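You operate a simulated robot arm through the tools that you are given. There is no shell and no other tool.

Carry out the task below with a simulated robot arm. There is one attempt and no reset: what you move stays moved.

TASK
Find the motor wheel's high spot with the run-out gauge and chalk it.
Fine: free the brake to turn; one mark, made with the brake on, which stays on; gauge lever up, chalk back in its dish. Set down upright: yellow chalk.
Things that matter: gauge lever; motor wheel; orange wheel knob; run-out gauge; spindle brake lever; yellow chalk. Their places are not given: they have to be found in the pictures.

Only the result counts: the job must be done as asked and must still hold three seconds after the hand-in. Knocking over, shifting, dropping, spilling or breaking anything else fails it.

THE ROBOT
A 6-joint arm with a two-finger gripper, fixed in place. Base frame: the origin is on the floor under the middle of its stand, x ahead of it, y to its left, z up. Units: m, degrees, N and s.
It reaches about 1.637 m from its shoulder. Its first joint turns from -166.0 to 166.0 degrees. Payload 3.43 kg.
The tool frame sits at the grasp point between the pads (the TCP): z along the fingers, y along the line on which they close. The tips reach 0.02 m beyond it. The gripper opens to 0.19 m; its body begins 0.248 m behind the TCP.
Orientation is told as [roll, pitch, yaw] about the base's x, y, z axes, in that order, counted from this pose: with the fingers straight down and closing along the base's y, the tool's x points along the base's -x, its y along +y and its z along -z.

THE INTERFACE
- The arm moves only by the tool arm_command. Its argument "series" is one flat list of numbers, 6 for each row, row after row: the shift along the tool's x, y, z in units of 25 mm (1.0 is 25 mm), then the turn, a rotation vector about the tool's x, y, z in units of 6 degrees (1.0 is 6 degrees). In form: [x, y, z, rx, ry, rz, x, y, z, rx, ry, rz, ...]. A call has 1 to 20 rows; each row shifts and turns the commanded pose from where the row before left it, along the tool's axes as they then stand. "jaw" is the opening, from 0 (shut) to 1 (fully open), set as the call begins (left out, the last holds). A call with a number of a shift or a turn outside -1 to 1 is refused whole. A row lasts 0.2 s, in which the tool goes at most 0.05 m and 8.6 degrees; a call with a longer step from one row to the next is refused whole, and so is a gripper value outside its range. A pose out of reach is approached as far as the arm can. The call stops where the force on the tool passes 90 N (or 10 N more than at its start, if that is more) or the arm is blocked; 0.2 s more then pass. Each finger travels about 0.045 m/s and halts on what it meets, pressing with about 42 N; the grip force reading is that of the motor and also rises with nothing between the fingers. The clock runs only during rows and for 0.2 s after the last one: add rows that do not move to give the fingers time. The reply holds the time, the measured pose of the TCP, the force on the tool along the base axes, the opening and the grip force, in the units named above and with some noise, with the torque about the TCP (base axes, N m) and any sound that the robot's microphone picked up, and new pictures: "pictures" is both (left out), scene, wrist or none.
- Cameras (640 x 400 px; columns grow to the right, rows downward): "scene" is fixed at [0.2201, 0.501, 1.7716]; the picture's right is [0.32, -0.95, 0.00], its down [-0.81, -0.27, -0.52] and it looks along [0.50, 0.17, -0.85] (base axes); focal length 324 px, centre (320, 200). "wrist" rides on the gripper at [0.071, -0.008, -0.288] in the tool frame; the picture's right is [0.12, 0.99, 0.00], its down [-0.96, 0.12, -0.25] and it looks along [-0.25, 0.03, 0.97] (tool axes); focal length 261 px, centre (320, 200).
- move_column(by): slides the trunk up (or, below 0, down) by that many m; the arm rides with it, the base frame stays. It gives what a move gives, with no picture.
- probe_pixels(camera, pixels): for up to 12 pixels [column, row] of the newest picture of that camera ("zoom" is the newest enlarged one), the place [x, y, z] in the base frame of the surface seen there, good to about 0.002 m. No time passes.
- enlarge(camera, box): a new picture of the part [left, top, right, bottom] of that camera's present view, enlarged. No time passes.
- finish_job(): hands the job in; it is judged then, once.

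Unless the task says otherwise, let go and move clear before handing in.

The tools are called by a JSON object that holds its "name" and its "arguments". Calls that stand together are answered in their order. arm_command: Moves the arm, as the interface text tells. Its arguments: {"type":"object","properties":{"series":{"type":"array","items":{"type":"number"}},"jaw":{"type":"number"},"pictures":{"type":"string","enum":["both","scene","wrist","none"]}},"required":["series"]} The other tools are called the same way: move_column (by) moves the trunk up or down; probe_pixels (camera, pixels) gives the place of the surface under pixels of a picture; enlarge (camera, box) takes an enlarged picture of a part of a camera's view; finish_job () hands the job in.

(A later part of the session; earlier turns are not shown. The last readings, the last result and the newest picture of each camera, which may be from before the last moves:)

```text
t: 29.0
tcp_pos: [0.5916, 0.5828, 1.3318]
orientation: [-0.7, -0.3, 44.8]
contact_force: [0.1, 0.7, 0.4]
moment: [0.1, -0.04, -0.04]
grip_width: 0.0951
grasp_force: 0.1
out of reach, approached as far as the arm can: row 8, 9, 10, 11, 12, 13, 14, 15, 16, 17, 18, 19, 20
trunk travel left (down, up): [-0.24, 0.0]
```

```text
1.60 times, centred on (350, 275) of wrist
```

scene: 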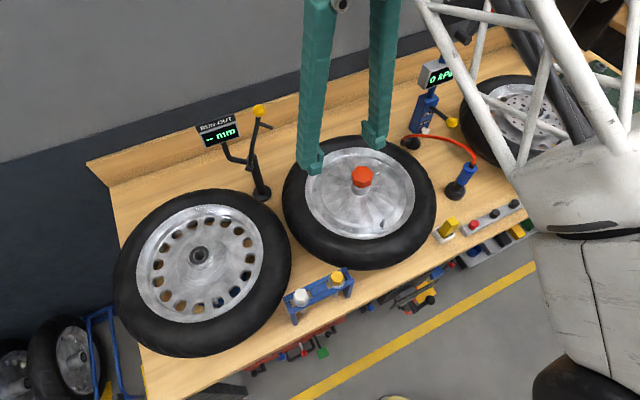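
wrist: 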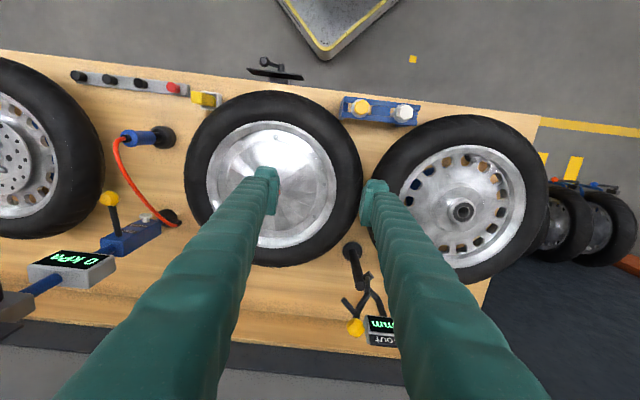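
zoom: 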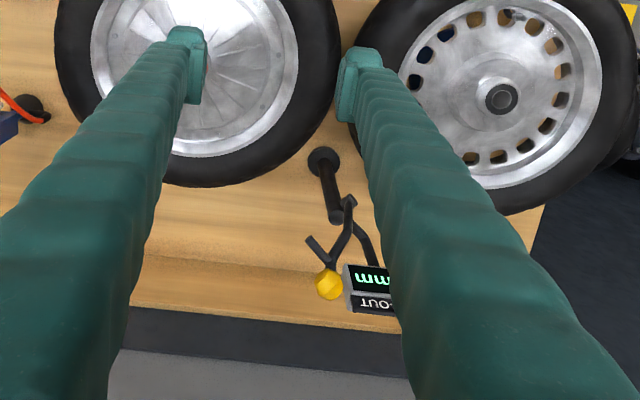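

Out-of-reach above z≈1.33 here, so the gauge knob needs a tilted approach. The gauge is visible in the zoom: yellow knob (329,283), stylus tip (311,240), hinge (349,203); I'll probe these.

{"name": "probe_pixels", "arguments": {"camera": "zoom", "pixels": [[329, 283], [322, 278], [336, 288], [329, 272], [310, 240], [320, 252], [332, 262], [343, 235], [349, 203], [338, 217], [349, 195], [323, 160]]}}

{"name": "probe_pixels", "arguments": {"camera": "scene", "pixels": [[258, 110], [255, 108], [262, 112], [258, 106], [258, 115], [272, 128], [266, 126], [249, 166], [246, 167], [252, 164]]}}

{"name": "probe_pixels", "arguments": {"camera": "wrist", "pixels": [[291, 240], [330, 180], [300, 130], [225, 140], [215, 190], [310, 225], [245, 258], [340, 215], [290, 110], [350, 170], [260, 130]]}}

```text
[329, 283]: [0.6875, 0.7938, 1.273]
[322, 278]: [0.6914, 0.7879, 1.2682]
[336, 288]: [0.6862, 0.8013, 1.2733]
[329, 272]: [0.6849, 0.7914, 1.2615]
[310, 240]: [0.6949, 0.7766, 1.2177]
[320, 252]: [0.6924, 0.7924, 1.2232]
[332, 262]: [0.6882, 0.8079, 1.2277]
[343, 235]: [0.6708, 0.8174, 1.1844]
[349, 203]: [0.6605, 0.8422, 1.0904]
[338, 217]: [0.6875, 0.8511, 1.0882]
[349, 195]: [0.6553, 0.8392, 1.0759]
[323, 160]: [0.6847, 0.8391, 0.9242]
```

```text
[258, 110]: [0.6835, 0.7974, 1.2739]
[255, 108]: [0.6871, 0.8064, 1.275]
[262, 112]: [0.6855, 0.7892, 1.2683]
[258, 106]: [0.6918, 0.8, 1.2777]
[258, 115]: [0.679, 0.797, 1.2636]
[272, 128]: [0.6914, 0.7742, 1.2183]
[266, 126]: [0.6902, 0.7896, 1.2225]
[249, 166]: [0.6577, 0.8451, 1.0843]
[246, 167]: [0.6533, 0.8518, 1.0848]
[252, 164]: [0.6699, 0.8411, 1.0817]
```

```text
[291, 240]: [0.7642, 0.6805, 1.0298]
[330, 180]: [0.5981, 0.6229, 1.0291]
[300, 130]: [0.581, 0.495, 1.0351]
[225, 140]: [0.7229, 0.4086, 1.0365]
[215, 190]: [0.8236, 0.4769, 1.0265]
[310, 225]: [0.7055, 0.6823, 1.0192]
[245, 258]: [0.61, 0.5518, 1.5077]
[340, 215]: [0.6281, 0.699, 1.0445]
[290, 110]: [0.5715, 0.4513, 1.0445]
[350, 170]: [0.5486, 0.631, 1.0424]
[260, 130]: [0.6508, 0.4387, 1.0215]
```

Gauge knob centre ≈ [0.693,0.800,1.263], hinge at y≈0.845, z≈1.083 with axis along x; the lever will swing toward −y onto the wheel. I'll yaw to ~95.7° and tilt 40° so the pads close along the hinge axis.

{"name": "arm_command", "arguments": {"series": [0, 0, 0.6, 0, 0, 0, 0, 0, 0.6, 0, 0, 0, 0, 0, 0, 0, 0, -0.942, 0, 0, 0, 0, 0, -0.942, 0, 0, 0, 0, 0, -0.942, 0, 0, 0, 0, 0, -0.942, 0, 0, 0, 0, 0, -0.942, 0, 0, 0, 0, 0, -0.942, 0, 0, 0, 0, 0, -0.942, 0, 0, 0, 0, 0, -0.942, 0, 0, 0, 0, 0, -0.942, 0, 0, 0, 0, -0.953, 0, 0, 0, 0, 0, -0.953, 0, 0, 0, 0, 0, -0.953, 0, 0, 0, 0, 0, -0.953, 0, 0, 0, 0, 0, -0.953, 0, 0, 0, 0, 0, -0.953, 0, 0, 0, 0, 0, -0.953, 0], "jaw": 0.32, "pictures": "both"}}

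```text
t: 32.8
tcp_pos: [0.5914, 0.5822, 1.302]
orientation: [-0.6, -39.5, 96.0]
contact_force: [-0.1, 0.5, -0.3]
moment: [-0.08, -0.02, -0.06]
grip_width: 0.0607
grasp_force: 0.1
trunk travel left (down, up): [-0.24, 0.0]
```

scene: 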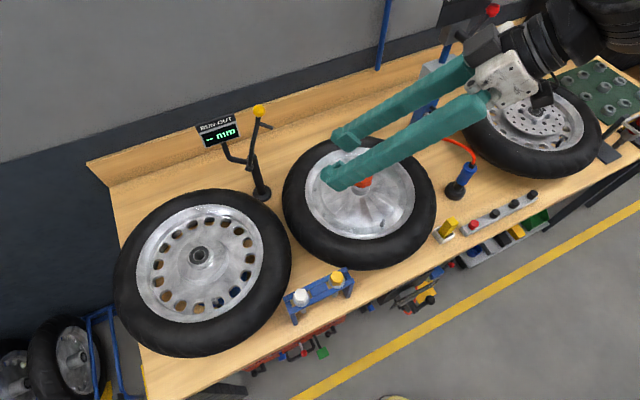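
wrist: 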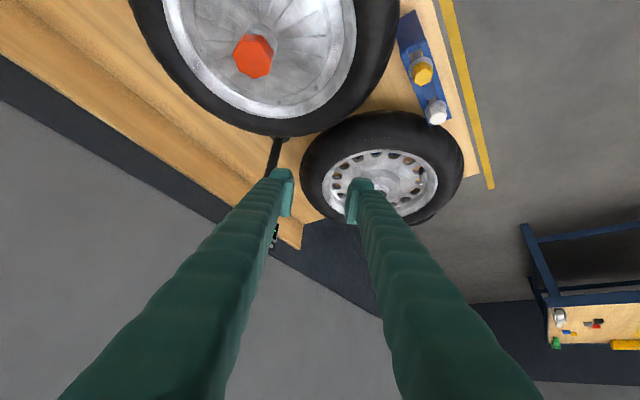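

The tool is oriented properly at [0.591,0.582,1.302]. I'll move to a pre-grasp 0.12 m short of the yellow gauge knob.

{"name": "arm_command", "arguments": {"series": [-0.894, -0.825, 0.273, 0, 0, 0, -0.894, -0.825, 0.273, 0, 0, 0, -0.894, -0.825, 0.273, 0, 0, 0, -0.894, -0.825, 0.273, 0, 0, 0, -0.894, -0.825, 0.273, 0, 0, 0, -0.894, -0.825, 0.273, 0, 0, 0], "pictures": "wrist"}}

{"name": "enlarge", "arguments": {"camera": "wrist", "box": [240, 110, 400, 240]}}

```text
t: 34.2
tcp_pos: [0.7012, 0.7238, 1.3583]
orientation: [-0.5, -39.5, 96.0]
contact_force: [0.5, -0.8, 0.0]
moment: [0.01, -0.12, -0.1]
grip_width: 0.0609
grasp_force: 0.1
trunk travel left (down, up): [-0.24, 0.0]
```

wrist: 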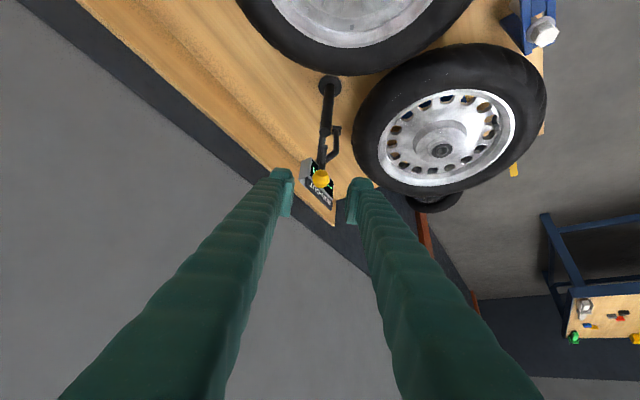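

```text
3.08 times, centred on (320, 175) of wrist
```

zoom: 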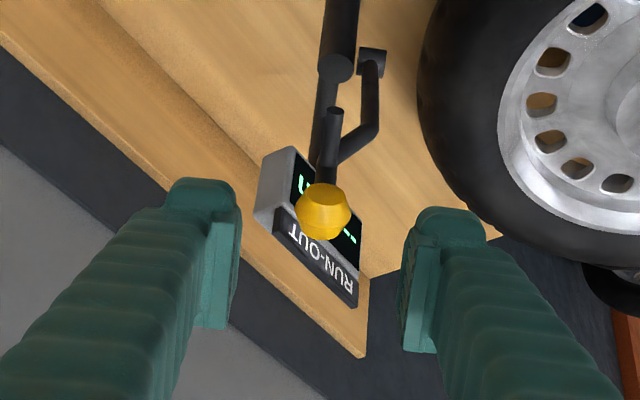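

The knob at zoom (323,212) is centred between the pads and the swing plane is aligned with the view. I'll probe it for the final approach.

{"name": "probe_pixels", "arguments": {"camera": "zoom", "pixels": [[323, 212], [323, 195], [323, 232], [305, 212], [343, 212], [335, 115], [330, 160], [372, 60], [370, 130], [335, 65], [325, 178]]}}

```text
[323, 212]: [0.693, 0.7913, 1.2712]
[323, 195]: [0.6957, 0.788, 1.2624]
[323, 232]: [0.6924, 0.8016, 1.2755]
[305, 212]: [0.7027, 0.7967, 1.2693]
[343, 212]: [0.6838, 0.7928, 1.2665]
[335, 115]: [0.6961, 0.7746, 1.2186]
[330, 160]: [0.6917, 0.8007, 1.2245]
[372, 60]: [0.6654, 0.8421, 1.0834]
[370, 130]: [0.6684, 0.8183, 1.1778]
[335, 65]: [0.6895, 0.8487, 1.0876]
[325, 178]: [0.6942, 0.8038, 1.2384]
```

Knob centre confirmed ≈ [0.693,0.800,1.263]. Approaching along tool z by 0.112 m, then closing on it.

{"name": "arm_command", "arguments": {"series": [0, 0, 0.9, 0, 0, 0, 0, 0, 0.9, 0, 0, 0, 0, 0, 0.9, 0, 0, 0, 0, 0, 0.9, 0, 0, 0, 0, 0, 0.9, 0, 0, 0], "pictures": "wrist"}}

{"name": "enlarge", "arguments": {"camera": "wrist", "box": [240, 110, 400, 240]}}

{"name": "enlarge", "arguments": {"camera": "scene", "box": [190, 70, 350, 220]}}

```text
t: 35.4
tcp_pos: [0.6959, 0.7953, 1.2684]
orientation: [-0.5, -39.4, 96.0]
contact_force: [-0.1, -0.6, -0.5]
moment: [0.01, -0.02, -0.02]
grip_width: 0.0607
grasp_force: 0.1
trunk travel left (down, up): [-0.24, 0.0]
```

wrist: 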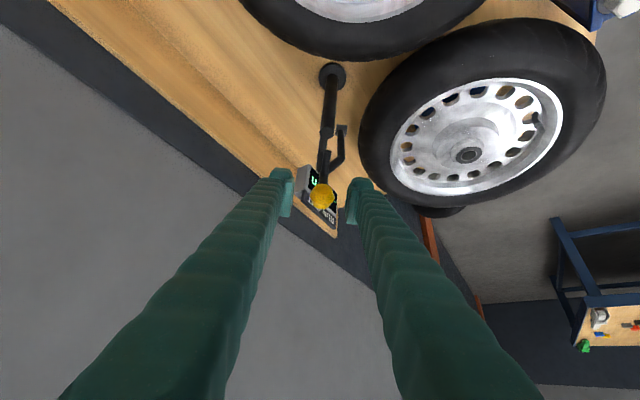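

```text
3.08 times, centred on (320, 175) of wrist
```

zoom: 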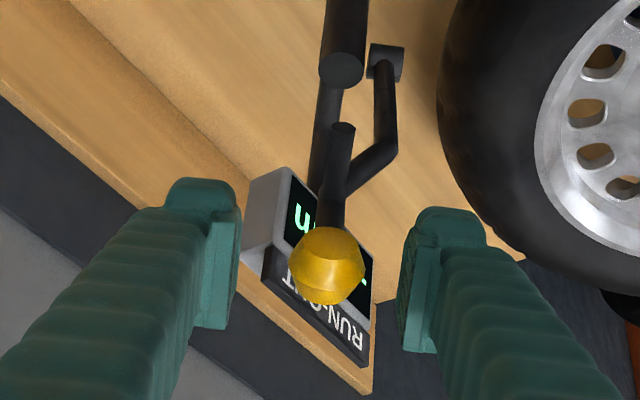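

```text
2.67 times, centred on (270, 145) of scene
```

zoom: 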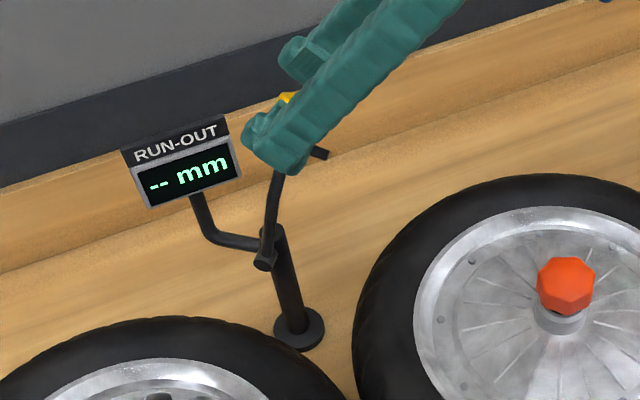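

The knob sits between the pads. I'll close on it and swing the lever the first ~16° toward the wheel along its arc.

{"name": "arm_command", "arguments": {"series": [0, 0, 0, 0, 0, 0, 0, 0, 0, 0, 0, 0, 0, 0, 0, 0, 0, 0, 0, 0, 0, 0, 0, 0], "jaw": 0.08, "pictures": "none"}}

{"name": "arm_command", "arguments": {"series": [0.465, 0, -0.184, 0, 0, 0, 0.465, 0, -0.184, 0, 0, 0, 0.505, 0, -0.12, 0, 0, 0, 0.505, 0, -0.12, 0, 0, 0], "pictures": "both"}}

```text
t: 36.4
tcp_pos: [0.6938, 0.795, 1.2697]
orientation: [-0.4, -39.5, 96.0]
contact_force: [-19.9, -8.6, -7.0]
moment: [-0.25, 0.12, 0.13]
grip_width: 0.0287
grasp_force: 45.0
trunk travel left (down, up): [-0.24, 0.0]
```

```text
t: 37.4
tcp_pos: [0.6976, 0.7498, 1.254]
orientation: [-0.6, -39.5, 96.0]
contact_force: [-36.1, -0.9, 6.5]
moment: [1.02, 0.5, 0.2]
grip_width: 0.0284
grasp_force: 44.7
trunk travel left (down, up): [-0.24, 0.0]
```

scene: 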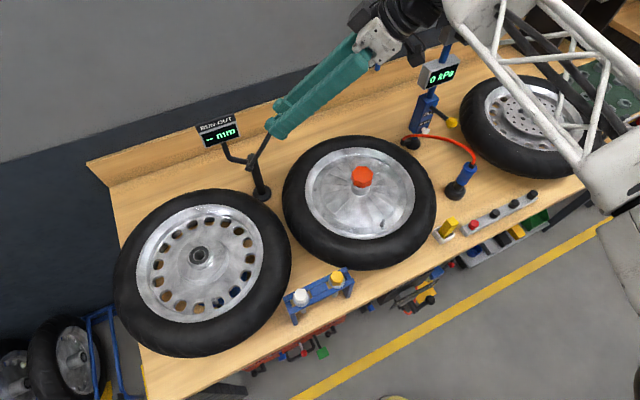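
wrist: 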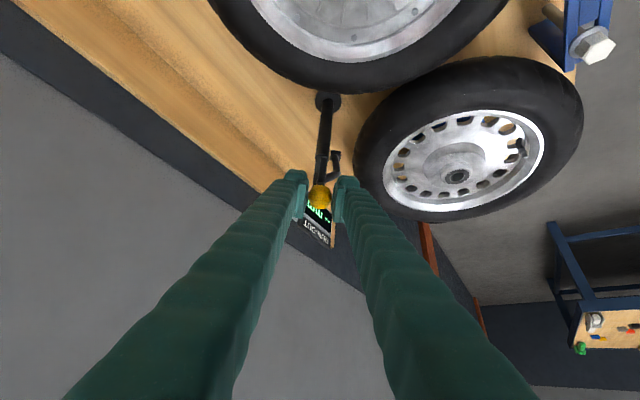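

The lever is swinging with the knob gripped, but there's a sideways load of −36 N in x, so I'll shift the tool ~4 mm toward −x to relieve it.

{"name": "arm_command", "arguments": {"series": [0, 0.16, 0, 0, 0, 0], "pictures": "none"}}

```text
t: 37.8
tcp_pos: [0.6978, 0.7466, 1.2517]
orientation: [-0.7, -39.5, 95.8]
contact_force: [-16.2, -3.1, 13.8]
moment: [1.35, 0.27, 0.13]
grip_width: 0.0281
grasp_force: 44.9
trunk travel left (down, up): [-0.24, 0.0]
```

Sideways load dropped to −16 N; the swing plane is slightly more along −y than assumed. I'll continue the arc with a small lateral correction.

{"name": "arm_command", "arguments": {"series": [0, 0.12, 0, 0, 0, 0, 0.516, 0.029, -0.05, 0, 0, 0, 0.516, 0.029, -0.05, 0, 0, 0, 0.519, 0.026, 0.023, 0, 0, 0, 0.519, 0.026, 0.023, 0, 0, 0], "pictures": "none"}}

{"name": "arm_command", "arguments": {"series": [0.511, 0.023, 0.095, 0, 0, 0, 0.511, 0.023, 0.095, 0, 0, 0], "pictures": "both"}}

```text
t: 39.0
tcp_pos: [0.7006, 0.7069, 1.2172]
orientation: [-0.6, -39.5, 95.9]
contact_force: [66.6, -0.1, 12.2]
moment: [0.93, -0.32, -0.64]
grip_width: 0.0286
grasp_force: 45.6
trunk travel left (down, up): [-0.24, 0.0]
```

```text
t: 39.6
tcp_pos: [0.696, 0.6922, 1.1952]
orientation: [-0.4, -39.4, 95.9]
contact_force: [44.9, 2.6, 2.7]
moment: [0.31, -0.09, -0.47]
grip_width: 0.0408
grasp_force: 22.6
trunk travel left (down, up): [-0.24, 0.0]
```

scene: 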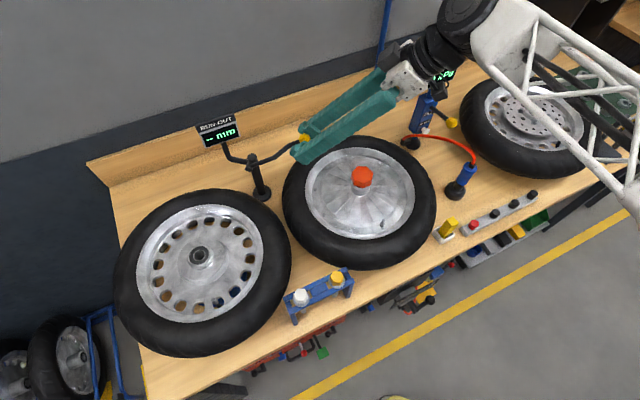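
wrist: 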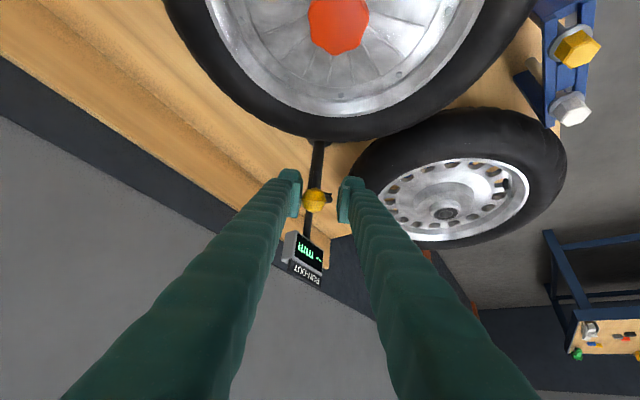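

Now the load is +45 N in x, so I over-corrected; the knob sits left of centre in the wrist view (315 vs 321). I'll shift the tool back ~6 mm toward +x.

{"name": "arm_command", "arguments": {"series": [0, -0.15, 0, 0, 0, 0, 0, -0.1, 0, 0, 0, 0], "pictures": "wrist"}}

{"name": "enlarge", "arguments": {"camera": "wrist", "box": [240, 130, 400, 260]}}

{"name": "enlarge", "arguments": {"camera": "scene", "box": [190, 90, 350, 220]}}

```text
t: 40.2
tcp_pos: [0.7015, 0.693, 1.1959]
orientation: [-0.3, -39.4, 96.0]
contact_force: [25.0, 11.2, -6.5]
moment: [0.15, 0.11, -0.11]
grip_width: 0.0304
grasp_force: 12.4
trunk travel left (down, up): [-0.24, 0.0]
```

wrist: 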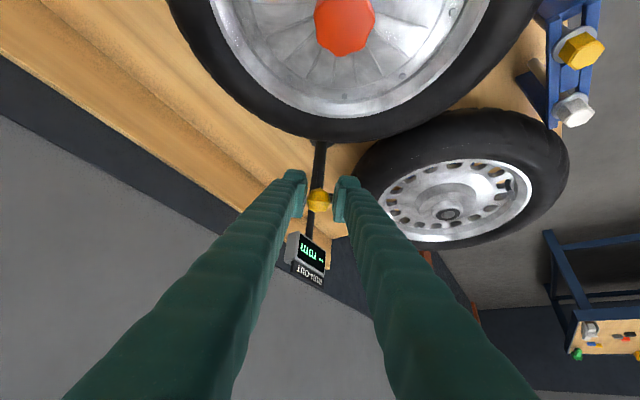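

```text
3.08 times, centred on (320, 195) of wrist
```

zoom: 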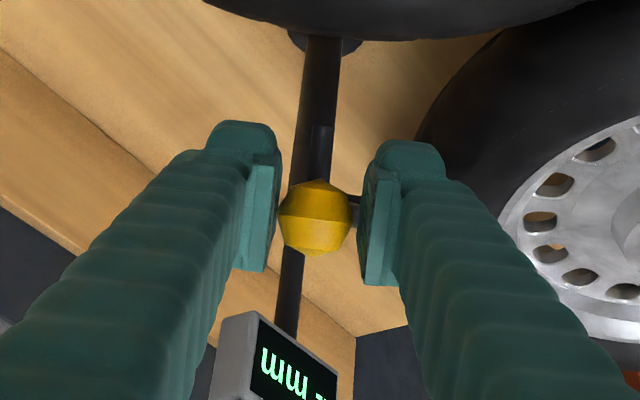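

```text
3.08 times, centred on (270, 155) of scene
```

zoom: 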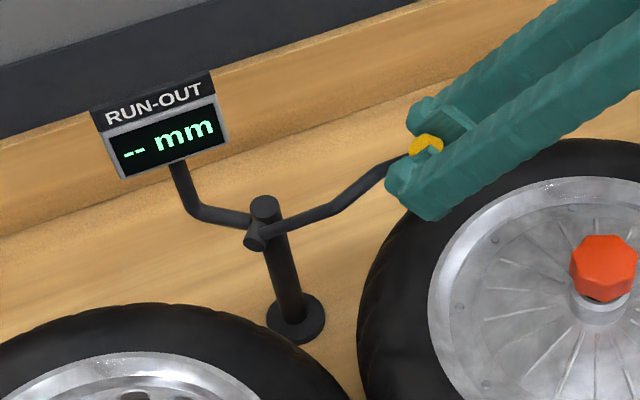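

The fingers are re-settling on the knob. A small further shift and a pause to see the load.

{"name": "arm_command", "arguments": {"series": [0, -0.08, 0, 0, 0, 0, 0, 0, 0, 0, 0, 0], "pictures": "none"}}

```text
t: 40.8
tcp_pos: [0.7026, 0.6932, 1.1959]
orientation: [-0.2, -39.3, 96.0]
contact_force: [0.2, 13.4, -15.8]
moment: [-0.87, 0.02, 0.07]
grip_width: 0.0278
grasp_force: 45.0
trunk travel left (down, up): [-0.24, 0.0]
```

Sideways load is now zero and the lever is at ~54°. Continuing the arc to ~70°.

{"name": "arm_command", "arguments": {"series": [0.491, -0.01, 0.165, 0, 0, 0, 0.491, -0.01, 0.165, 0, 0, 0, 0.465, -0.01, 0.231, 0, 0, 0, 0.465, -0.01, 0.231, 0, 0, 0], "pictures": "scene"}}

{"name": "enlarge", "arguments": {"camera": "scene", "box": [190, 90, 350, 220]}}

```text
t: 41.8
tcp_pos: [0.7043, 0.6677, 1.1513]
orientation: [-0.5, -39.5, 96.0]
contact_force: [-28.3, 2.5, 1.0]
moment: [0.68, 0.14, 0.18]
grip_width: 0.0269
grasp_force: 45.5
trunk travel left (down, up): [-0.24, 0.0]
```

scene: 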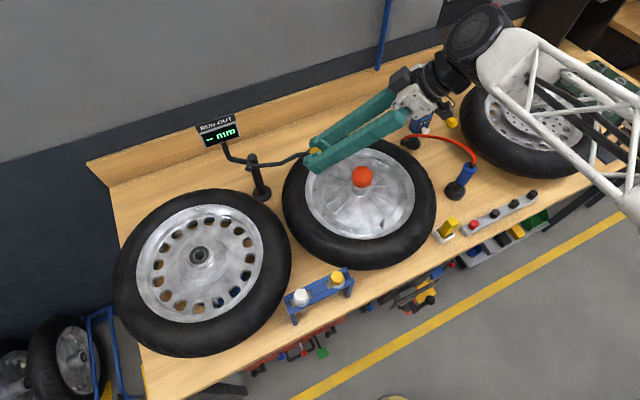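

```text
3.08 times, centred on (270, 155) of scene
```

zoom: 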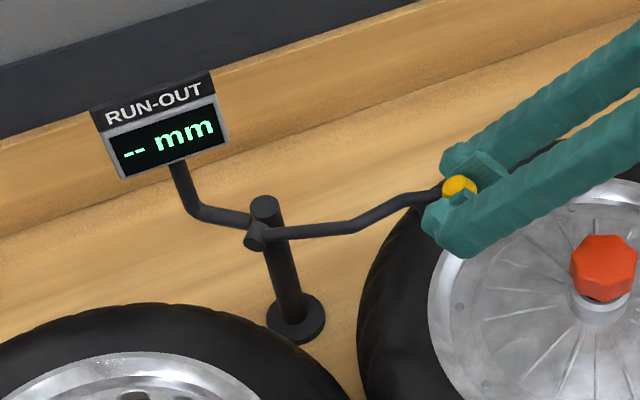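

Lever at ~70°, display still "--". I'll ease sideways a little and continue lowering.

{"name": "arm_command", "arguments": {"series": [0, 0.06, 0, 0, 0, 0, 0.427, 0, 0.294, 0, 0, 0, 0.427, 0, 0.294, 0, 0, 0], "pictures": "none"}}

{"name": "arm_command", "arguments": {"series": [0.383, 0, 0.351, 0, 0, 0, 0.383, 0, 0.351, 0, 0, 0], "pictures": "both"}}

{"name": "enlarge", "arguments": {"camera": "scene", "box": [190, 90, 350, 220]}}

```text
t: 42.6
tcp_pos: [0.7056, 0.6598, 1.1275]
orientation: [-0.4, -39.3, 96.0]
contact_force: [-31.4, 10.7, 1.0]
moment: [0.92, -0.03, 0.19]
grip_width: 0.0261
grasp_force: 45.0
trunk travel left (down, up): [-0.24, 0.0]
```

```text
t: 43.2
tcp_pos: [0.7058, 0.6543, 1.1017]
orientation: [-0.5, -39.4, 96.0]
contact_force: [-44.4, -10.1, 6.2]
moment: [0.9, -0.16, 0.23]
grip_width: 0.0254
grasp_force: 44.5
trunk travel left (down, up): [-0.24, 0.0]
```

scene: 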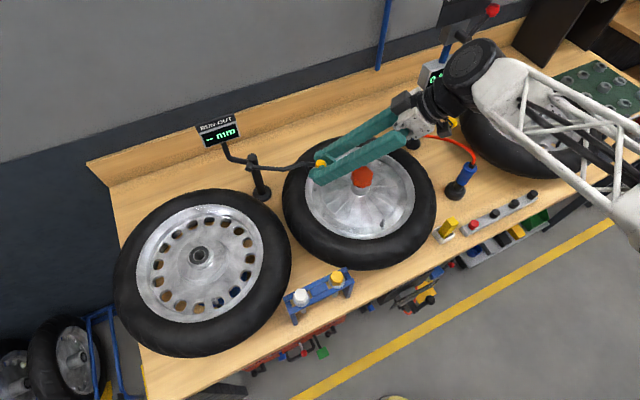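
wrist: 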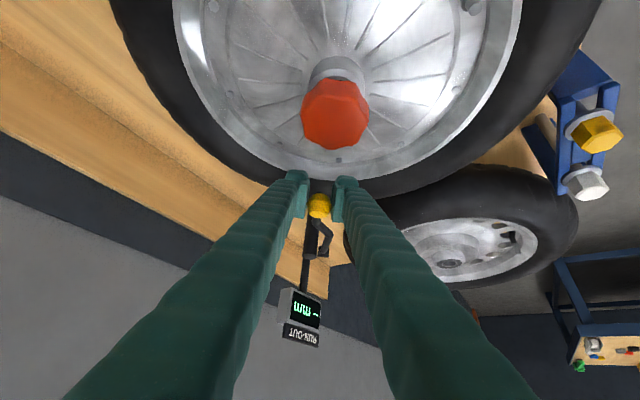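

```text
3.08 times, centred on (270, 155) of scene
```

zoom: 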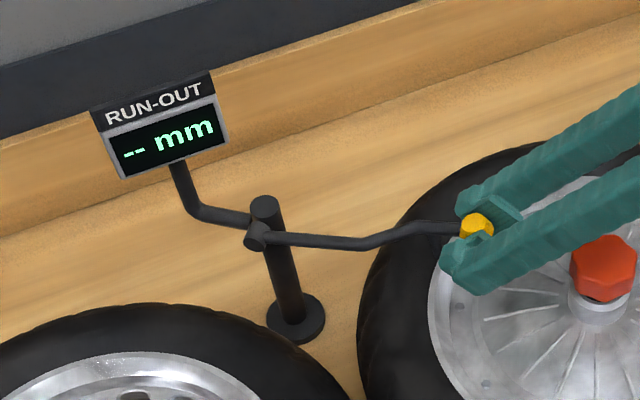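

Side load −44 N; I'll relieve it by shifting 3.75 mm toward −x, then lower slowly until the gauge reads.

{"name": "arm_command", "arguments": {"series": [0, 0.15, 0, 0, 0, 0], "pictures": "none"}}

{"name": "arm_command", "arguments": {"series": [0.25, 0, 0.3, 0, 0, 0], "pictures": "scene"}}

{"name": "enlarge", "arguments": {"camera": "scene", "box": [190, 90, 350, 220]}}

```text
t: 43.6
tcp_pos: [0.7043, 0.655, 1.1011]
orientation: [-0.6, -39.4, 96.0]
contact_force: [-15.8, 5.4, 2.1]
moment: [0.84, -0.13, 0.02]
grip_width: 0.0255
grasp_force: 44.5
trunk travel left (down, up): [-0.24, 0.0]
```

```text
t: 44.0
tcp_pos: [0.7054, 0.6542, 1.0923]
orientation: [-0.7, -39.4, 95.8]
contact_force: [-5.1, -6.5, 8.4]
moment: [1.34, 0.05, -0.05]
grip_width: 0.0255
grasp_force: 45.3
trunk travel left (down, up): [-0.24, 0.0]
```

scene: 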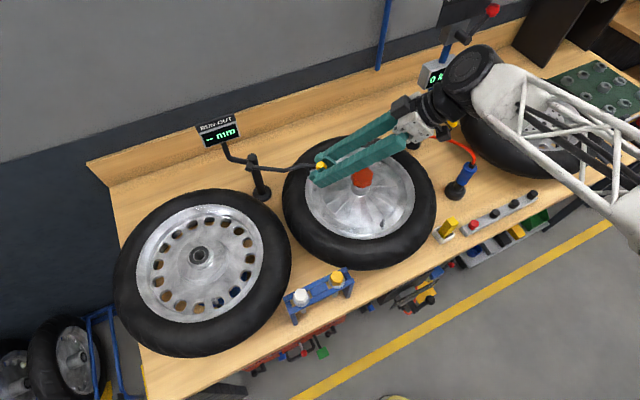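

```text
3.08 times, centred on (270, 155) of scene
```

zoom: 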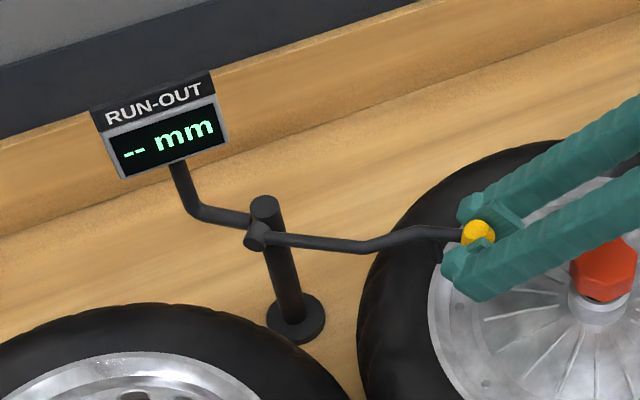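

Still "--". Continuing straight down in ~8 mm steps.

{"name": "arm_command", "arguments": {"series": [0.2, 0, 0.25, 0, 0, 0], "pictures": "none"}}

{"name": "arm_command", "arguments": {"series": [0.18, 0, 0.25, 0, 0, 0], "pictures": "both"}}

{"name": "enlarge", "arguments": {"camera": "scene", "box": [190, 90, 350, 220]}}

```text
t: 44.4
tcp_pos: [0.706, 0.6527, 1.0849]
orientation: [-0.6, -39.3, 95.9]
contact_force: [13.3, -17.2, 6.1]
moment: [1.09, 0.15, -0.18]
grip_width: 0.0254
grasp_force: 45.2
trunk travel left (down, up): [-0.24, 0.0]
```

```text
t: 44.8
tcp_pos: [0.7044, 0.6547, 1.077]
orientation: [-0.6, -39.4, 95.9]
contact_force: [25.0, -27.6, 2.9]
moment: [0.69, 0.16, -0.16]
grip_width: 0.0254
grasp_force: 44.6
trunk travel left (down, up): [-0.24, 0.0]
```

scene: 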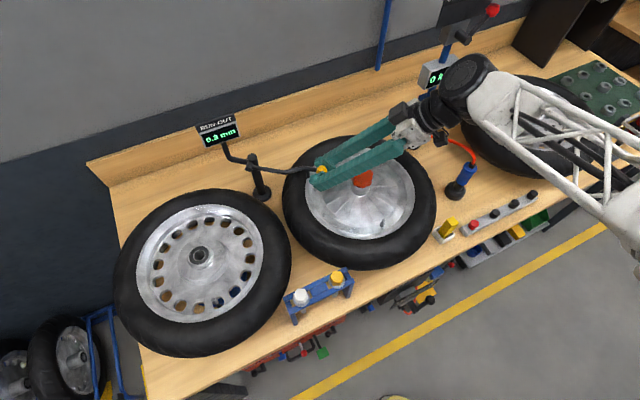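
wrist: 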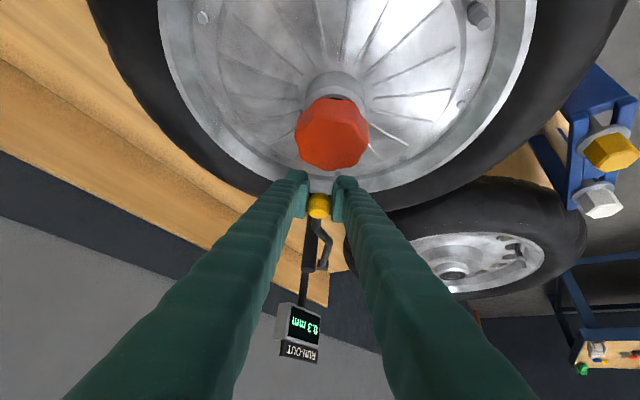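

```text
3.08 times, centred on (270, 155) of scene
```

zoom: 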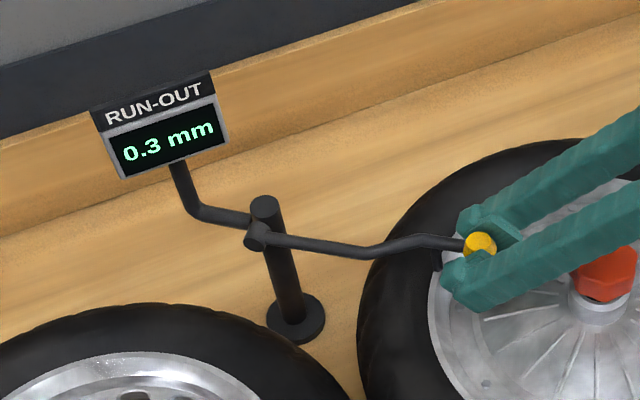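

The display now reads 0.3 mm. I'll open the jaw to release the gauge knob and see whether the reading holds.

{"name": "arm_command", "arguments": {"series": [0, 0, 0, 0, 0, 0, 0, 0, 0, 0, 0, 0, 0, 0, 0, 0, 0, 0], "jaw": 0.32, "pictures": "both"}}

{"name": "enlarge", "arguments": {"camera": "scene", "box": [190, 90, 350, 220]}}

{"name": "enlarge", "arguments": {"camera": "wrist", "box": [240, 140, 400, 270]}}

```text
t: 45.6
tcp_pos: [0.7029, 0.656, 1.0768]
orientation: [-0.5, -39.4, 95.9]
contact_force: [0.1, -0.3, 0.3]
moment: [-0.01, -0.01, -0.01]
grip_width: 0.0608
grasp_force: 0.0
trunk travel left (down, up): [-0.24, 0.0]
```

scene: 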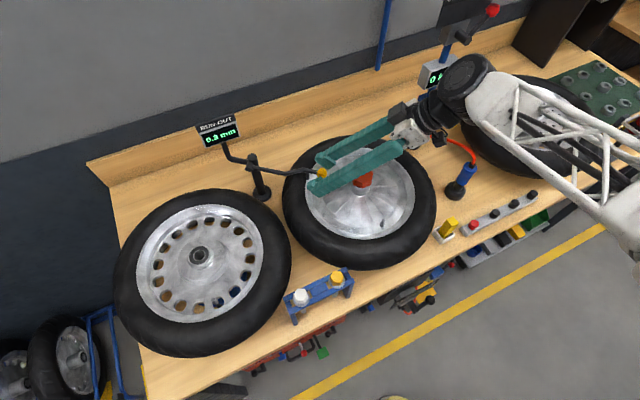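
wrist: 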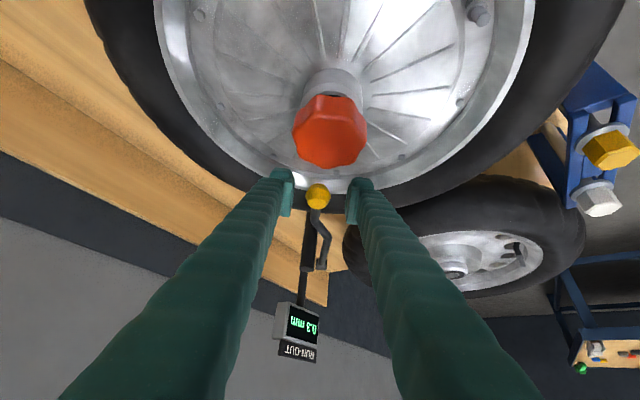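

```text
3.08 times, centred on (270, 155) of scene
```

zoom: 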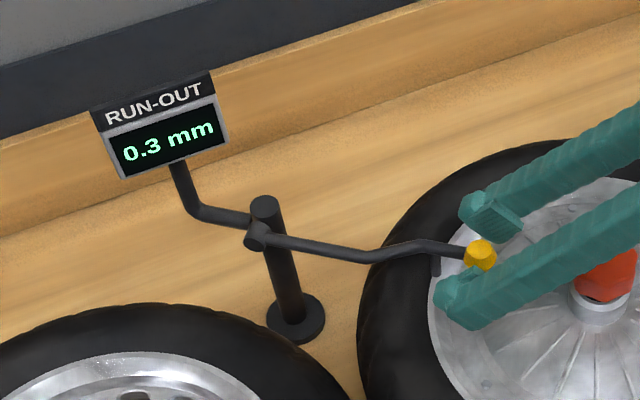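

```text
3.08 times, centred on (320, 205) of wrist
```

zoom: 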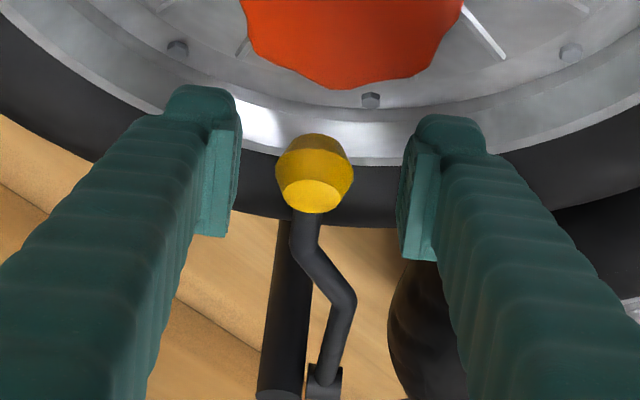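

The lever stays down reading 0.3 mm. I'll record the knob and stylus positions for the later lift and for where to chalk.

{"name": "probe_pixels", "arguments": {"camera": "wrist", "pixels": [[317, 190], [317, 200], [310, 196], [325, 196], [330, 130], [310, 125], [355, 125], [330, 98]]}}

{"name": "enlarge", "arguments": {"camera": "scene", "box": [280, 150, 360, 210]}}

{"name": "probe_pixels", "arguments": {"camera": "zoom", "pixels": [[332, 173], [345, 165], [320, 180], [230, 150], [215, 185], [212, 200], [250, 165]]}}

```text
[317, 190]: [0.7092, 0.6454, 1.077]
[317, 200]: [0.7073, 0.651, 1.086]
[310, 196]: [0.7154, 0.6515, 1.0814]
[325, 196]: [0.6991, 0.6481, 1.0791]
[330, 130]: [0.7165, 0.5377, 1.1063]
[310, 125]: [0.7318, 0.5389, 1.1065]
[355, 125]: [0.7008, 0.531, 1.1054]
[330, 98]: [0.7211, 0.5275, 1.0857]
```

```text
6.67 times, centred on (320, 180) of scene
```

zoom: 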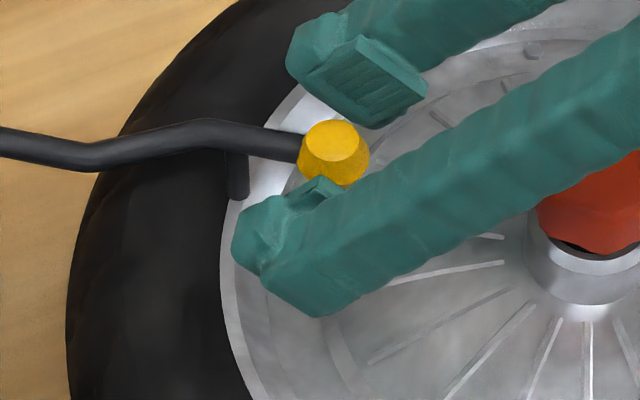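

```text
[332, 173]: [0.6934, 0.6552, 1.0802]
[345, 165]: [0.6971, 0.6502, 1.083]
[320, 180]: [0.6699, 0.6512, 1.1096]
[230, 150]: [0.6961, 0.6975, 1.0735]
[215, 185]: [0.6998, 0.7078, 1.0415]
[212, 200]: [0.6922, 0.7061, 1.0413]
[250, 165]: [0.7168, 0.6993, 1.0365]
```

Gauge knob when down is ≈ [0.707,0.658,1.072] and the stylus touches near [0.70,0.70,1.04]. Now I'll retreat up and back over the orange knob and straighten the tool.

{"name": "probe_pixels", "arguments": {"camera": "zoom", "pixels": [[238, 170], [238, 185], [238, 194], [238, 198], [245, 205], [225, 250], [222, 225], [255, 190]]}}

{"name": "arm_command", "arguments": {"series": [0, 0, -0.6, 0, 0, 0, 0, 0, -0.8, 0, 0, 0, 0, 0, -1, 0, 0, 0, 0, 0, -1, 0, 0, 0, 0, 0, -1, 0, 0, 0, 0, 0, -1, 0, 0, 0, 0, 0, -0.6, 0, 0, 0], "pictures": "both"}}

```text
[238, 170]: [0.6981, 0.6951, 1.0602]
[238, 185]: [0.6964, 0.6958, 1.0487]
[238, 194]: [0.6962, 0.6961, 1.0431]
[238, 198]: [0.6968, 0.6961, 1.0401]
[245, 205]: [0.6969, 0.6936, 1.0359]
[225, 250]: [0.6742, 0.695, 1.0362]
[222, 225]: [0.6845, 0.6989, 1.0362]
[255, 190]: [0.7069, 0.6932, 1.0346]
```

```text
t: 47.2
tcp_pos: [0.712, 0.5586, 1.1944]
orientation: [-0.6, -39.4, 95.9]
contact_force: [0.6, 0.9, -0.2]
moment: [-0.03, 0.0, 0.01]
grip_width: 0.0609
grasp_force: 0.0
trunk travel left (down, up): [-0.24, 0.0]
```

scene: 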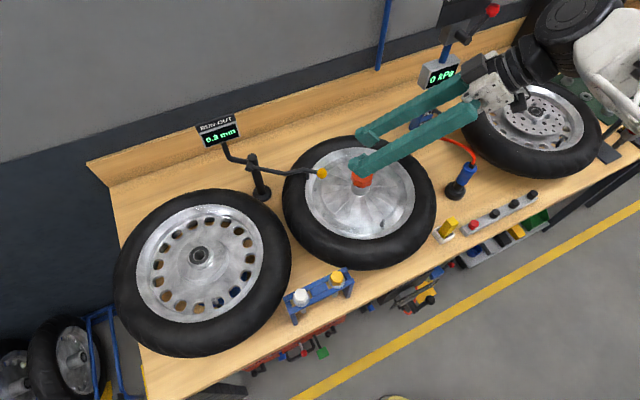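
wrist: 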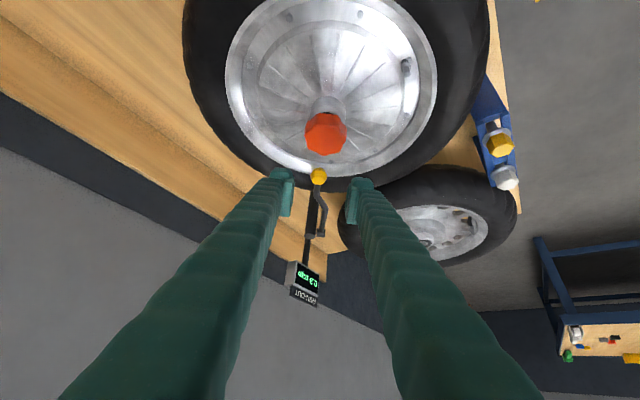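

The stylus tip contacts the rim at about [0.70,0.697,1.036]. I'll now straighten the tool to vertical over the orange knob and look.

{"name": "arm_command", "arguments": {"series": [0, 0, 0, 0, 0.938, 0, 0, 0, 0, 0, 0.938, 0, 0, 0, 0, 0, 0.938, 0, 0, 0, 0, 0, 0.938, 0, 0, 0, 0, 0, 0.938, 0, 0, 0, 0, 0, 0.938, 0, 0, 0, 0, 0, 0.938, 0], "jaw": 0.5, "pictures": "both"}}

{"name": "enlarge", "arguments": {"camera": "wrist", "box": [230, 100, 410, 240]}}

{"name": "enlarge", "arguments": {"camera": "scene", "box": [290, 110, 430, 230]}}

```text
t: 48.8
tcp_pos: [0.7117, 0.5607, 1.1932]
orientation: [-0.4, 0.1, 95.6]
contact_force: [-0.3, -0.2, 0.7]
moment: [0.14, 0.0, 0.01]
grip_width: 0.0949
grasp_force: 0.1
trunk travel left (down, up): [-0.24, 0.0]
```

scene: 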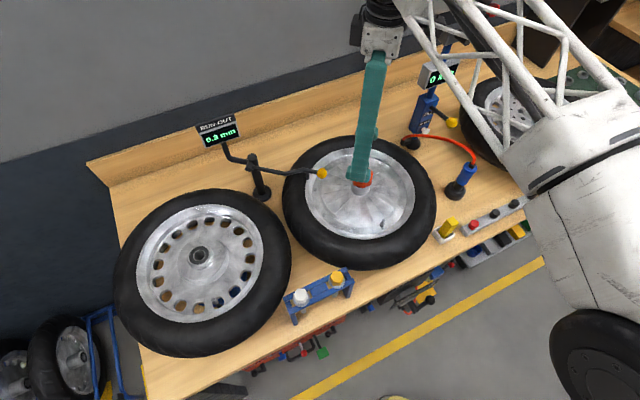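
wrist: 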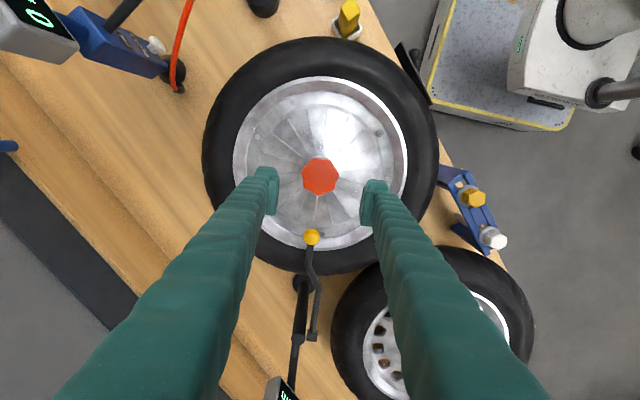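

```text
2.86 times, centred on (320, 170) of wrist
```

zoom: 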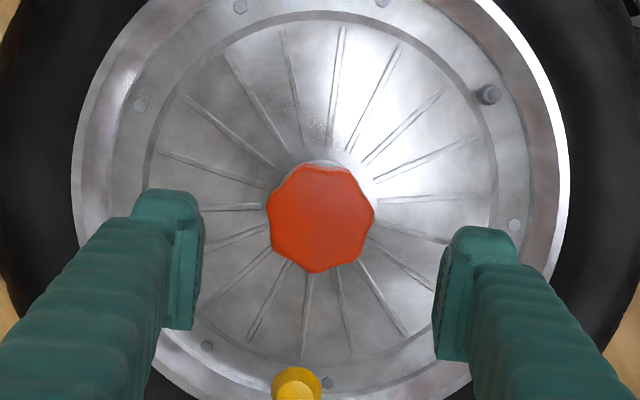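

```text
3.33 times, centred on (360, 170) of scene
```

zoom: 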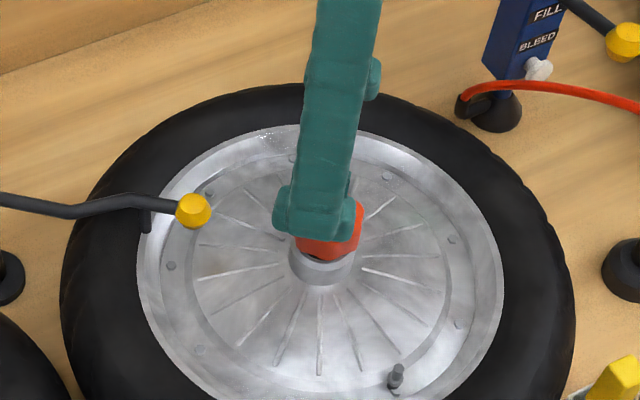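

The knob is a heptagon centred at zoom (321,219). Probing it and the wheel features for centre reference.

{"name": "probe_pixels", "arguments": {"camera": "zoom", "pixels": [[321, 219], [272, 225], [370, 212], [321, 170], [321, 268], [487, 94], [240, 6], [139, 104], [207, 346], [328, 382], [516, 226], [383, 2]]}}

```text
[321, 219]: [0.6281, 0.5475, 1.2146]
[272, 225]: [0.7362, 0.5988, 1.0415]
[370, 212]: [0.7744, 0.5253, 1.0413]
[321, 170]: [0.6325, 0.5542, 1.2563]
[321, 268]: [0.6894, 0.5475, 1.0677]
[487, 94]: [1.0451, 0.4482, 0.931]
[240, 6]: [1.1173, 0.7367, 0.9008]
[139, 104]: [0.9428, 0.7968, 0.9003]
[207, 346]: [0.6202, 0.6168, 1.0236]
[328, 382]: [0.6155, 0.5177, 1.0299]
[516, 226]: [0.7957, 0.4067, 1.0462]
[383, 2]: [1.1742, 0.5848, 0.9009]
```

{"name": "probe_pixels", "arguments": {"camera": "wrist", "pixels": [[320.3, 176.6], [304, 178.7], [337, 174.2], [320.3, 161], [320.3, 193], [378.4, 132.9], [292, 102.2], [256.7, 136.4], [280.5, 221], [342, 100.8], [388.5, 179.1], [312, 237]]}}

```text
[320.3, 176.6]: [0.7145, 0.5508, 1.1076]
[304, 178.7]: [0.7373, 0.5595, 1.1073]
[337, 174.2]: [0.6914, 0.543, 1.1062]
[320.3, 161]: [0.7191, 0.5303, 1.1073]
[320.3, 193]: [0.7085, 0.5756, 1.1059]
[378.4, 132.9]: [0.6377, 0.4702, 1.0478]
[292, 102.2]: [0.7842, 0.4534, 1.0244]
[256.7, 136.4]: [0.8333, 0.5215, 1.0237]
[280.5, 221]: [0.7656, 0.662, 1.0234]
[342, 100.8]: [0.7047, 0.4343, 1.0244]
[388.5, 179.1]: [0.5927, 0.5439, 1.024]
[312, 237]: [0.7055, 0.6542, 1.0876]
```

Knob and wheel centre ≈ [0.7135,0.5515], knob top z≈1.107. I'll descend over the orange knob and close on it.

{"name": "arm_command", "arguments": {"series": [0.093, -0.009, 0.95, 0, 0, 0, 0.093, -0.009, 0.95, 0, 0, 0, 0.093, -0.009, 0.95, 0, 0, 0, 0.093, -0.009, 0.95, 0, 0, 0], "pictures": "both"}}

{"name": "enlarge", "arguments": {"camera": "wrist", "box": [230, 100, 410, 240]}}

```text
t: 49.8
tcp_pos: [0.7141, 0.5521, 1.0995]
orientation: [-0.4, -0.1, 95.7]
contact_force: [-0.1, 0.8, 0.4]
moment: [0.02, -0.04, 0.0]
grip_width: 0.095
grasp_force: 0.0
trunk travel left (down, up): [-0.24, 0.0]
```

scene: 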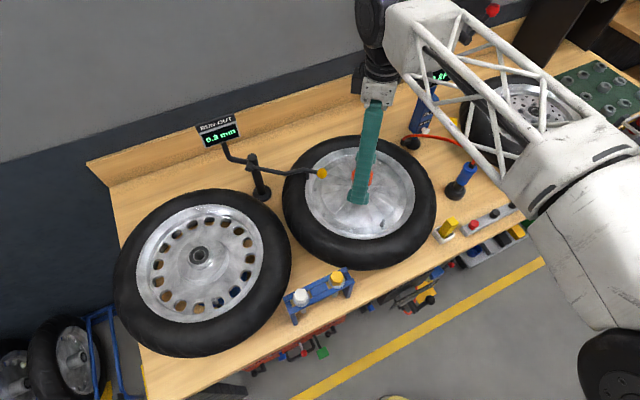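
wrist: 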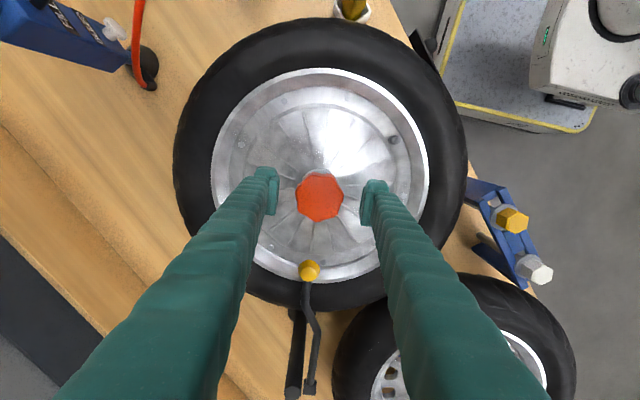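

```text
2.86 times, centred on (320, 170) of wrist
```

zoom: 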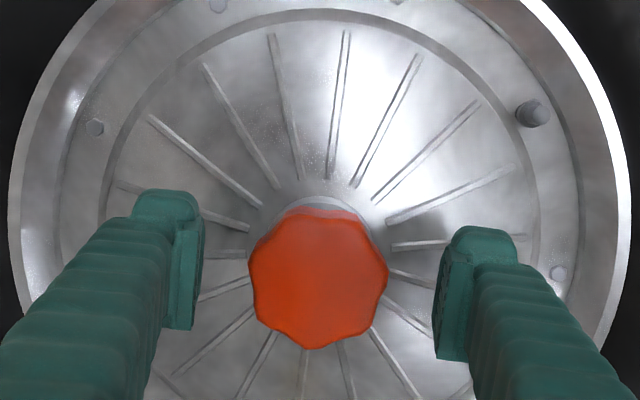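

The knob is centred between the pads. Closing on it.

{"name": "arm_command", "arguments": {"series": [0, 0, 0, 0, 0, 0, 0, 0, 0, 0, 0, 0, 0, 0, 0, 0, 0, 0, 0, 0, 0, 0, 0, 0], "jaw": 0.15, "pictures": "scene"}}

{"name": "enlarge", "arguments": {"camera": "scene", "box": [190, 90, 350, 220]}}

```text
t: 50.8
tcp_pos: [0.7141, 0.5515, 1.0994]
orientation: [-0.4, 0.0, 95.6]
contact_force: [6.3, 3.0, 0.6]
moment: [0.07, -0.09, 0.15]
grip_width: 0.0525
grasp_force: 41.1
trunk travel left (down, up): [-0.24, 0.0]
```

scene: 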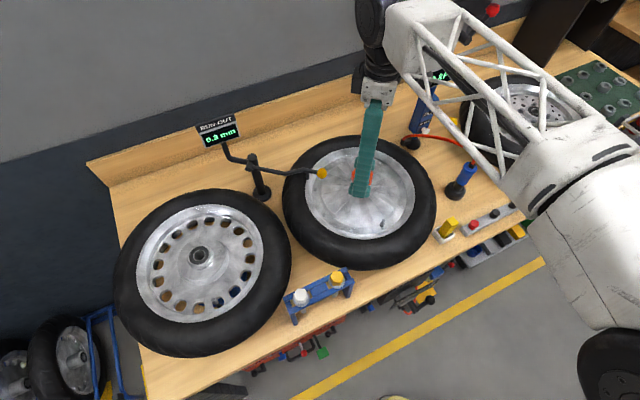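

```text
3.08 times, centred on (270, 155) of scene
```

zoom: 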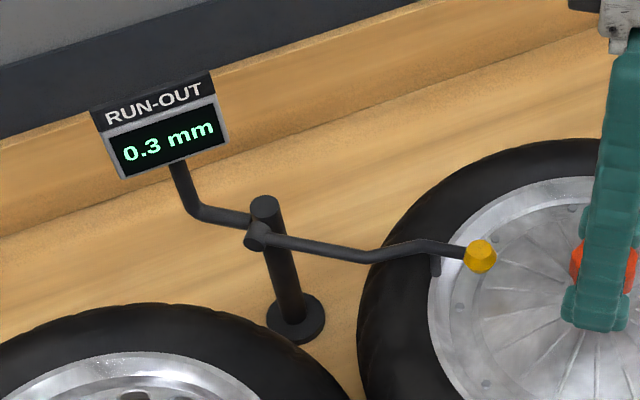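

Gripped with width 0.0525 and 41 N; reading 0.3. I'll turn the wheel 24° (clockwise from above) and read.

{"name": "arm_command", "arguments": {"series": [0, 0, 0, 0, 0, 1, 0, 0, 0, 0, 0, 1, 0, 0, 0, 0, 0, 1, 0, 0, 0, 0, 0, 1], "pictures": "scene"}}

{"name": "enlarge", "arguments": {"camera": "scene", "box": [190, 90, 350, 220]}}

```text
t: 51.8
tcp_pos: [0.7141, 0.5512, 1.0994]
orientation: [-0.3, -0.2, 71.6]
contact_force: [7.3, -0.4, 16.1]
moment: [-0.07, 0.03, 0.1]
grip_width: 0.0521
grasp_force: 45.1
trunk travel left (down, up): [-0.24, 0.0]
```

scene: 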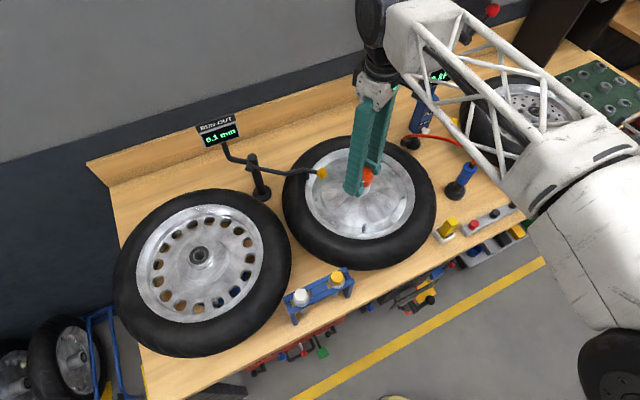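

```text
3.08 times, centred on (270, 155) of scene
```

zoom: 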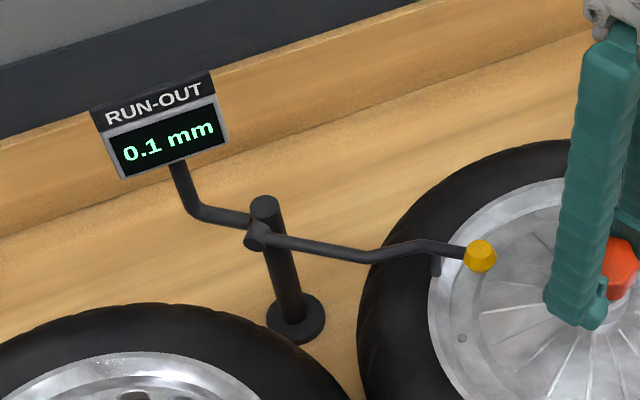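

The wheel turns freely; the reading fell to 0.1, so I'll go the other way (counter-clockwise) 48° to pass the start by 24°.

{"name": "arm_command", "arguments": {"series": [0, 0, 0, 0, 0, -1, 0, 0, 0, 0, 0, -1, 0, 0, 0, 0, 0, -1, 0, 0, 0, 0, 0, -1, 0, 0, 0, 0, 0, -1, 0, 0, 0, 0, 0, -1, 0, 0, 0, 0, 0, -1, 0, 0, 0, 0, 0, -1], "pictures": "scene"}}

{"name": "enlarge", "arguments": {"camera": "scene", "box": [190, 90, 350, 220]}}

```text
t: 53.6
tcp_pos: [0.7139, 0.552, 1.098]
orientation: [-0.5, 0.2, 119.8]
contact_force: [18.2, 4.9, 13.0]
moment: [0.29, -0.19, -0.12]
grip_width: 0.0522
grasp_force: 44.8
trunk travel left (down, up): [-0.24, 0.0]
```

scene: 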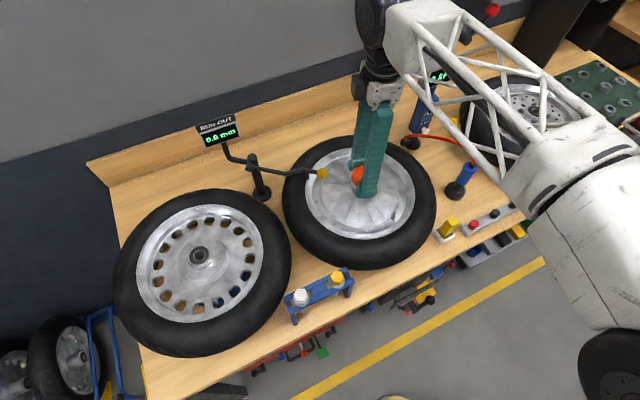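

```text
3.08 times, centred on (270, 155) of scene
```

zoom: 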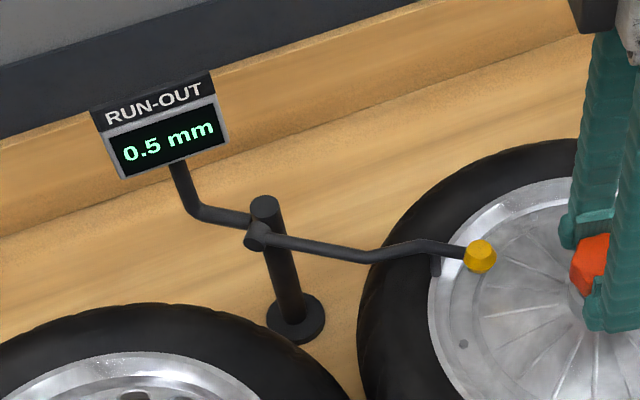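

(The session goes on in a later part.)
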